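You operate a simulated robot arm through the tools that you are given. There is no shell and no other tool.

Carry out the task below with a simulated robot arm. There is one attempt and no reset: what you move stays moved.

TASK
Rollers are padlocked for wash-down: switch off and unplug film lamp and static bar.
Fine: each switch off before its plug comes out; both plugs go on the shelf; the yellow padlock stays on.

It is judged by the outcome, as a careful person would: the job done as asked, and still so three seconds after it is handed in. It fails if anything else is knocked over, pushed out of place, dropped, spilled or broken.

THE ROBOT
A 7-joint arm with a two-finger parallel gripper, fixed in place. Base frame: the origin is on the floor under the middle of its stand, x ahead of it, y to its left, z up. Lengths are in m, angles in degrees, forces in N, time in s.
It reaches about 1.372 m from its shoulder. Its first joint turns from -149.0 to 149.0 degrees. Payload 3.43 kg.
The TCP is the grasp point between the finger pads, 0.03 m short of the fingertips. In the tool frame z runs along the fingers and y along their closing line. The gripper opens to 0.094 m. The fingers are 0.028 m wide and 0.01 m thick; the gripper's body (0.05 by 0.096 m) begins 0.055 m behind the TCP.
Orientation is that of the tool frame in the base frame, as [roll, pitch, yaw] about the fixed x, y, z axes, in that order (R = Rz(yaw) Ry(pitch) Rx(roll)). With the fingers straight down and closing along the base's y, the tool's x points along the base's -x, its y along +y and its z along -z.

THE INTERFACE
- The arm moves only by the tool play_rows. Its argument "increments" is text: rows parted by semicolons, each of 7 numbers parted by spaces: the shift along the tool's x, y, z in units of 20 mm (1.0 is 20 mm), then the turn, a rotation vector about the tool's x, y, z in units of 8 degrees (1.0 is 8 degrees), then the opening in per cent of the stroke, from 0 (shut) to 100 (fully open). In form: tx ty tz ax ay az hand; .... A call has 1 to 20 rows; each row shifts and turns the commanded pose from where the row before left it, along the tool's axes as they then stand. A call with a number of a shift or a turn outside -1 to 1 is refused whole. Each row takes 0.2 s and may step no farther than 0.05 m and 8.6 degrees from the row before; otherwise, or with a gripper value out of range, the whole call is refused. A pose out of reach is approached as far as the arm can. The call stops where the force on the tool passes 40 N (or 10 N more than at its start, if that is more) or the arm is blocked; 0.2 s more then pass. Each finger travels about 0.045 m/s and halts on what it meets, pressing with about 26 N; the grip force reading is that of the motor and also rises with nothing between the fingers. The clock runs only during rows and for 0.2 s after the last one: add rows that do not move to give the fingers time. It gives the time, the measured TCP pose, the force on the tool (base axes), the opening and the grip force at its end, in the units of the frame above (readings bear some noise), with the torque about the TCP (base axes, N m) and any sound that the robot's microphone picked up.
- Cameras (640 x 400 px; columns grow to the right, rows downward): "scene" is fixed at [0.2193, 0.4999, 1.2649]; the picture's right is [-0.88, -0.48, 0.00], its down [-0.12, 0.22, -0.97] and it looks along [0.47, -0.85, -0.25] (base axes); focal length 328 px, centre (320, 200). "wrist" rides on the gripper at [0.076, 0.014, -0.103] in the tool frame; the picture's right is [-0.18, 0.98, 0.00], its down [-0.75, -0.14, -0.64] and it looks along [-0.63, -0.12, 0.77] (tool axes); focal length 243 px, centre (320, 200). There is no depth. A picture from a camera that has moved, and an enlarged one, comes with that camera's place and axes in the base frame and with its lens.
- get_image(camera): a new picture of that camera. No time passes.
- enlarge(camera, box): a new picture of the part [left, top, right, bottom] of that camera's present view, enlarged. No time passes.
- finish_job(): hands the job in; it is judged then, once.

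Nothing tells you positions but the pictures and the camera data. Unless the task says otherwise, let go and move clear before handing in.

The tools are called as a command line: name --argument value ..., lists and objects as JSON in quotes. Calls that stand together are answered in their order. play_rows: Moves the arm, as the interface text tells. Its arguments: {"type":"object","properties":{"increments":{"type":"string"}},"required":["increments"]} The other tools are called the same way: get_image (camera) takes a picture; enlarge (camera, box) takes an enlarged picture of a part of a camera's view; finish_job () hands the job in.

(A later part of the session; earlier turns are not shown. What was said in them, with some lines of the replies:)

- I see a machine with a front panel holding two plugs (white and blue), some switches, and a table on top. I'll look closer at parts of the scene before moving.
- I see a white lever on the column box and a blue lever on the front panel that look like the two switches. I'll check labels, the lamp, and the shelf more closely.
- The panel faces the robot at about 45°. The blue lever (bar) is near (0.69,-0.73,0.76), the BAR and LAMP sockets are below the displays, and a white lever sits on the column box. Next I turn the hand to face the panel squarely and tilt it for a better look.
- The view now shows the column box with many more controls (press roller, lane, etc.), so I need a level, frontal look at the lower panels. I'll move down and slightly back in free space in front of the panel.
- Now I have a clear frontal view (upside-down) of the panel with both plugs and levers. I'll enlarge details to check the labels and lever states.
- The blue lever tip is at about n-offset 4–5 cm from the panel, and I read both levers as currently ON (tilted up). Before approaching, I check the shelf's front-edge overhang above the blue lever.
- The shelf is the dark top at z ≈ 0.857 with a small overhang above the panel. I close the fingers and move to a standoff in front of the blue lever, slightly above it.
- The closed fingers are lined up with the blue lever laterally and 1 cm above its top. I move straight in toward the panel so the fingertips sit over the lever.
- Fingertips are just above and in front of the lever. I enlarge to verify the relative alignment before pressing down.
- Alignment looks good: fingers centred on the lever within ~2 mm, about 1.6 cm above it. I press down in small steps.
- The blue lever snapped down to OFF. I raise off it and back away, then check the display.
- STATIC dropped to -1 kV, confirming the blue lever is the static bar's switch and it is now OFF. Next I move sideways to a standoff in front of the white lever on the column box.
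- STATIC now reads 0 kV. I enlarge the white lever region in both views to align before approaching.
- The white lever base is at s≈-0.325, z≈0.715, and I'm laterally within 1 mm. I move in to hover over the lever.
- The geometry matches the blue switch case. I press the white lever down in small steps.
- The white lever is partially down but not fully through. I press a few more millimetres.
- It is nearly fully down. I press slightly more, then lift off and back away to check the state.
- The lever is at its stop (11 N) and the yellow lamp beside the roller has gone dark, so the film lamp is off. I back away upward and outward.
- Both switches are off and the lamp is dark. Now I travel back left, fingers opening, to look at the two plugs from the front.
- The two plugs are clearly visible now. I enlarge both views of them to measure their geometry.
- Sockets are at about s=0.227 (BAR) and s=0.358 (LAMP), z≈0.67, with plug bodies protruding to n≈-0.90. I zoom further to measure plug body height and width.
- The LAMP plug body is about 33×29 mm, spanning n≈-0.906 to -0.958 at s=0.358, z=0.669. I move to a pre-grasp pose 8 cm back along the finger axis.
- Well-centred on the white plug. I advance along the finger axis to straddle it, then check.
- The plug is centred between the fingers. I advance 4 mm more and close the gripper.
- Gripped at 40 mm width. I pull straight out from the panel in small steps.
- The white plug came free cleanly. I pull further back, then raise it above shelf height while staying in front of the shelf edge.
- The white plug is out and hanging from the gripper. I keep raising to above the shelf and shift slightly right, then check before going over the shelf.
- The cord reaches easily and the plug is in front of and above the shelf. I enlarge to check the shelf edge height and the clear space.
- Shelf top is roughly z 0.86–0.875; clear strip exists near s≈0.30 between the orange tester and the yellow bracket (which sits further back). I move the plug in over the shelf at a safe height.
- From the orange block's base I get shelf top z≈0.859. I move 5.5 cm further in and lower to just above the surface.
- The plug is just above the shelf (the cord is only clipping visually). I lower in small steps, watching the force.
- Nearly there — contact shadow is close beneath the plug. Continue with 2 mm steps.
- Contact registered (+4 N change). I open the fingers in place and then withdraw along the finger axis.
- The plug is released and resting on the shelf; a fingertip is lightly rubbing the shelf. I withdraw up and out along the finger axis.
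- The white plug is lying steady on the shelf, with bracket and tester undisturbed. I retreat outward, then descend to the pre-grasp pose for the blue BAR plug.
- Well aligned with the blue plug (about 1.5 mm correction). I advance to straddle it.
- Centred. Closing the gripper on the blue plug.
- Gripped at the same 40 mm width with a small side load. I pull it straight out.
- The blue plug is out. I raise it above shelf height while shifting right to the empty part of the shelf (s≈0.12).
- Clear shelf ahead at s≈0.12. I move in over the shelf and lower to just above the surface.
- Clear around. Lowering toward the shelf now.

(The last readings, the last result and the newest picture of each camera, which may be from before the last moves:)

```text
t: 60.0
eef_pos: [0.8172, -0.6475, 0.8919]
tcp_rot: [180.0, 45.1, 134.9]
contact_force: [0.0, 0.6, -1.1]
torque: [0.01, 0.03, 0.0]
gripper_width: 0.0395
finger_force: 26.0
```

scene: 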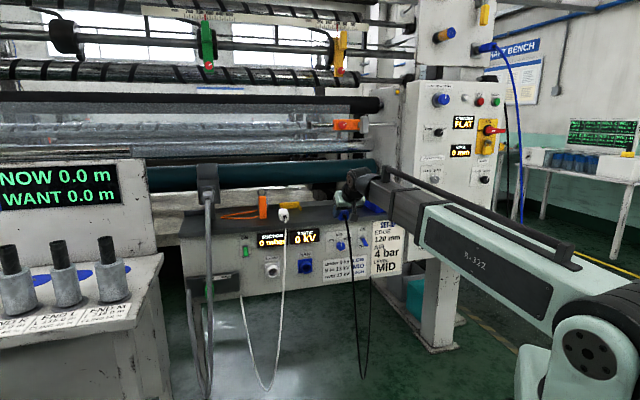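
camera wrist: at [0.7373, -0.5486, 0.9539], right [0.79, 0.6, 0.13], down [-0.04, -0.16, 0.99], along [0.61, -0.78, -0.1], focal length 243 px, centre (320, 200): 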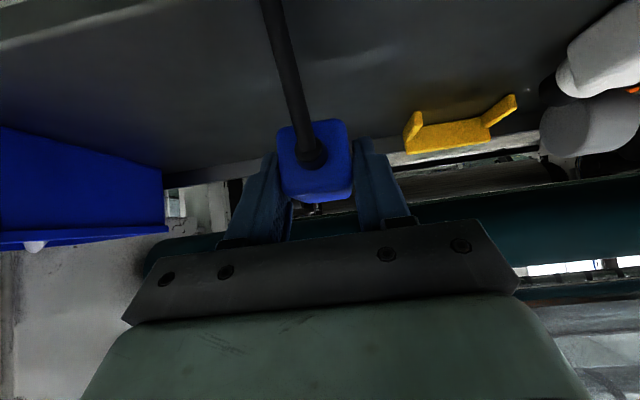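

The plug is within a couple of millimetres of the shelf with no contact yet. I continue in tiny steps.

play_rows --increments "0.04 0 0.04 0 0 0 0; 0.04 0 0.04 0 0 0 0; 0 0 0 0 0 0 0"

```text
t: 60.8
eef_pos: [0.8174, -0.6466, 0.8927]
tcp_rot: [180.0, 45.2, 135.1]
contact_force: [-2.3, -0.7, 15.5]
torque: [0.05, 0.29, -0.01]
gripper_width: 0.04
finger_force: 25.8
```

Contact reached (15 N). I ease off slightly, open the fingers, and let the plug settle.

play_rows --increments "-0.05 0 -0.05 0 0 0 0; 0 0 0 0 0 0 62; 0 0 0 0 0 0 62; 0 0 0 0 0 0 62; 0 0 0 0 0 0 62"

get_image --camera "wrist"

```text
t: 62.0
eef_pos: [0.8172, -0.6461, 0.8903]
tcp_rot: [180.0, 45.0, 134.9]
contact_force: [0.0, -0.5, -0.8]
torque: [0.03, -0.01, 0.02]
gripper_width: 0.0579
finger_force: 0.1
```

```text
taken
camera wrist: at [0.7376, -0.5474, 0.9098], right [0.79, 0.6, 0.13], down [-0.04, -0.16, 0.99], along [0.61, -0.78, -0.1], focal length 243 px, centre (320, 200)
```

wrist: 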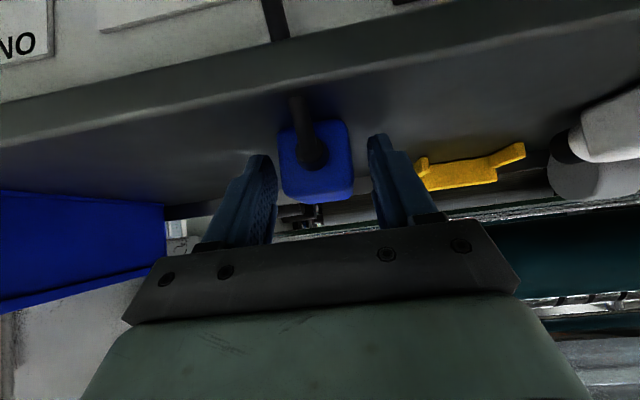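

Released with the blue plug resting on the shelf. I withdraw up and out along the finger axis, then retreat further.

play_rows --increments "-0.1 0 -0.1 0 0 0 62; 0 0 -0.6 0 0 0 62; 0 0 -0.8 0 0 0 62; 0 0 -1 0 0 0 62; 0 0 -1 0 0 0 62; 0 0 -1 0 0 0 62; 0.6 0 -0.8 0 0 0 62; 0.6 0 -0.8 0 0 0 62; 0.6 0 -0.8 0 0 0 62; 0.6 0 -0.8 0 0 0 62; 0.6 0 -0.8 0 0 0 62; 0.6 0 -0.8 0 0 0 62; 0 0 0 0 0 0 62"

get_image --camera "wrist"

get_image --camera "scene"

enlarge --camera "scene" --box '[180, 170, 420, 320]'

```text
t: 64.8
eef_pos: [0.6898, -0.5183, 0.9736]
tcp_rot: [-180.0, 45.1, 134.9]
contact_force: [-0.2, -0.2, 0.0]
torque: [-0.02, 0.02, 0.0]
gripper_width: 0.0583
finger_force: 0.1
```

```text
taken
camera wrist: at [0.6098, -0.4196, 0.9923], right [0.79, 0.6, 0.13], down [-0.04, -0.16, 0.99], along [0.61, -0.78, -0.1], focal length 243 px, centre (320, 200)
```

wrist: 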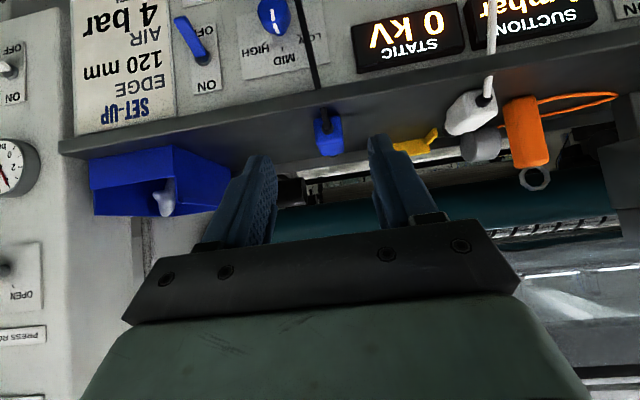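

```text
taken
```

scene: 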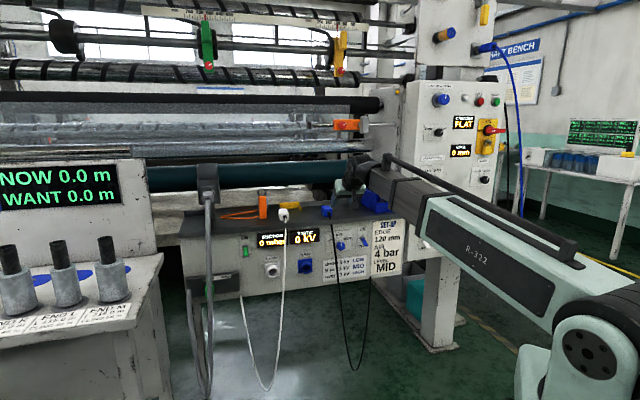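

```text
2.67 times, centred on (300, 245) of scene
camera zoom: at [0.2193, 0.4999, 1.2649], right [-0.88, -0.48, 0.0], down [-0.12, 0.22, -0.97], along [0.47, -0.85, -0.25], focal length 874 px, centre (373, 80)
```

zoom: 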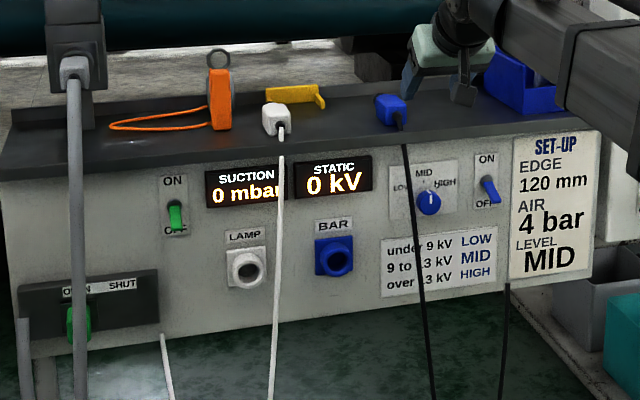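

Both plugs lie on the shelf and both switches read OFF. I retreat a bit further and do a final check of the switches, padlock and surroundings.

play_rows --increments "0.6 0 -0.8 0 0 0 62; 0.6 0 -0.8 0 0 0 62; 0.6 0 -0.8 0 0 0 62; 0.6 0 -0.8 0 0 0 62; 0.6 0 -0.8 0 0 0 62; 0.6 0 -0.8 0 0 0 62; 0 0 0 0 0 0 62; 0 0 0 0 0 0 62; 0 0 0 0 0 0 62; 0 0 0 0 0 0 62; 0 0 0 0 0 0 62"

enlarge --camera "scene" --box '[220, 170, 400, 290]'

enlarge --camera "scene" --box '[380, 60, 540, 280]'

get_image --camera "wrist"

```text
t: 67.2
eef_pos: [0.6054, -0.4342, 0.9911]
tcp_rot: [-180.0, 45.0, 135.0]
contact_force: [-0.6, 0.1, -0.4]
torque: [0.0, -0.02, -0.02]
gripper_width: 0.0585
finger_force: 0.0
```

```text
3.33 times, centred on (310, 230) of scene
camera zoom: at [0.2193, 0.4999, 1.2649], right [-0.88, -0.48, 0.0], down [-0.12, 0.22, -0.97], along [0.47, -0.85, -0.25], focal length 1092 px, centre (353, 100)
```

zoom: 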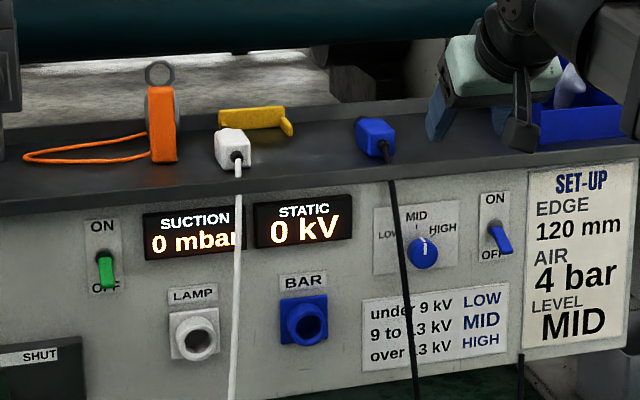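

```text
1.82 times, centred on (460, 170) of scene
camera zoom: at [0.2193, 0.4999, 1.2649], right [-0.88, -0.48, 0.0], down [-0.12, 0.22, -0.97], along [0.47, -0.85, -0.25], focal length 596 px, centre (66, 254)
```

zoom: 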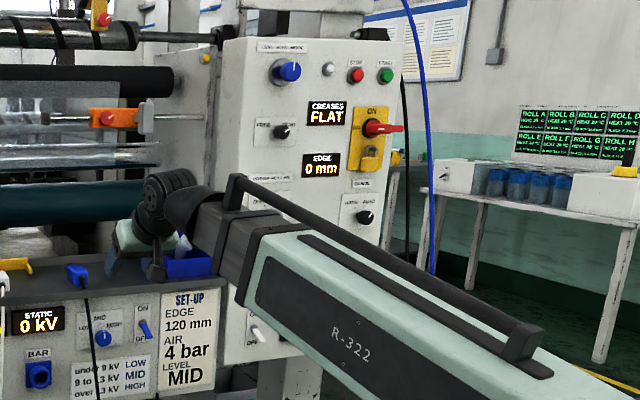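

```text
taken
camera wrist: at [0.5248, -0.3353, 1.0095], right [0.79, 0.6, 0.13], down [-0.04, -0.16, 0.99], along [0.61, -0.78, -0.1], focal length 243 px, centre (320, 200)
```

wrist: 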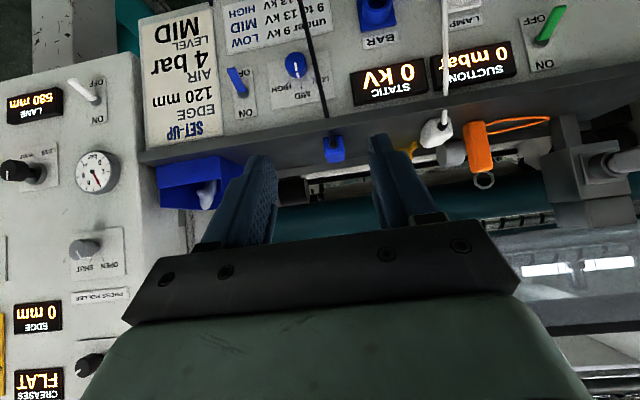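

Both levers are down at OFF, the film lamp is dark and STATIC reads 0 kV. Both plugs rest on the shelf, the yellow padlock is untouched, and nothing else has moved. The arm is clear, so I hand in the job.

finish_job

```text
The job is handed in.
```

The film lamp and the static bar are both switched off and unplugged, and I have handed the job in. The result of the judging was not shown to me.

- **Static bar:** I pressed the blue lever to OFF first and the STATIC display fell to 0 kV. I then pulled the blue BAR plug and set it on the shelf.
- **Film lamp:** I pressed the white lever on the column box to OFF and the lamp beside the roller went dark. I then pulled the white LAMP plug and set it on the shelf. That lever carries only ON/OFF marks, so I identified it by its white colour, and the lamp going dark bore that out.
- **Shelf:** I took "the shelf" to be the dark top of the front cabinet. The white plug sits between the orange tester and the yellow bracket, and the blue plug is in the clear space further right.
- **Padlock and the rest:** The yellow padlock is still on its switch and I did not touch it. Nothing else looked moved in the last pictures, and the arm is clear of the panel.
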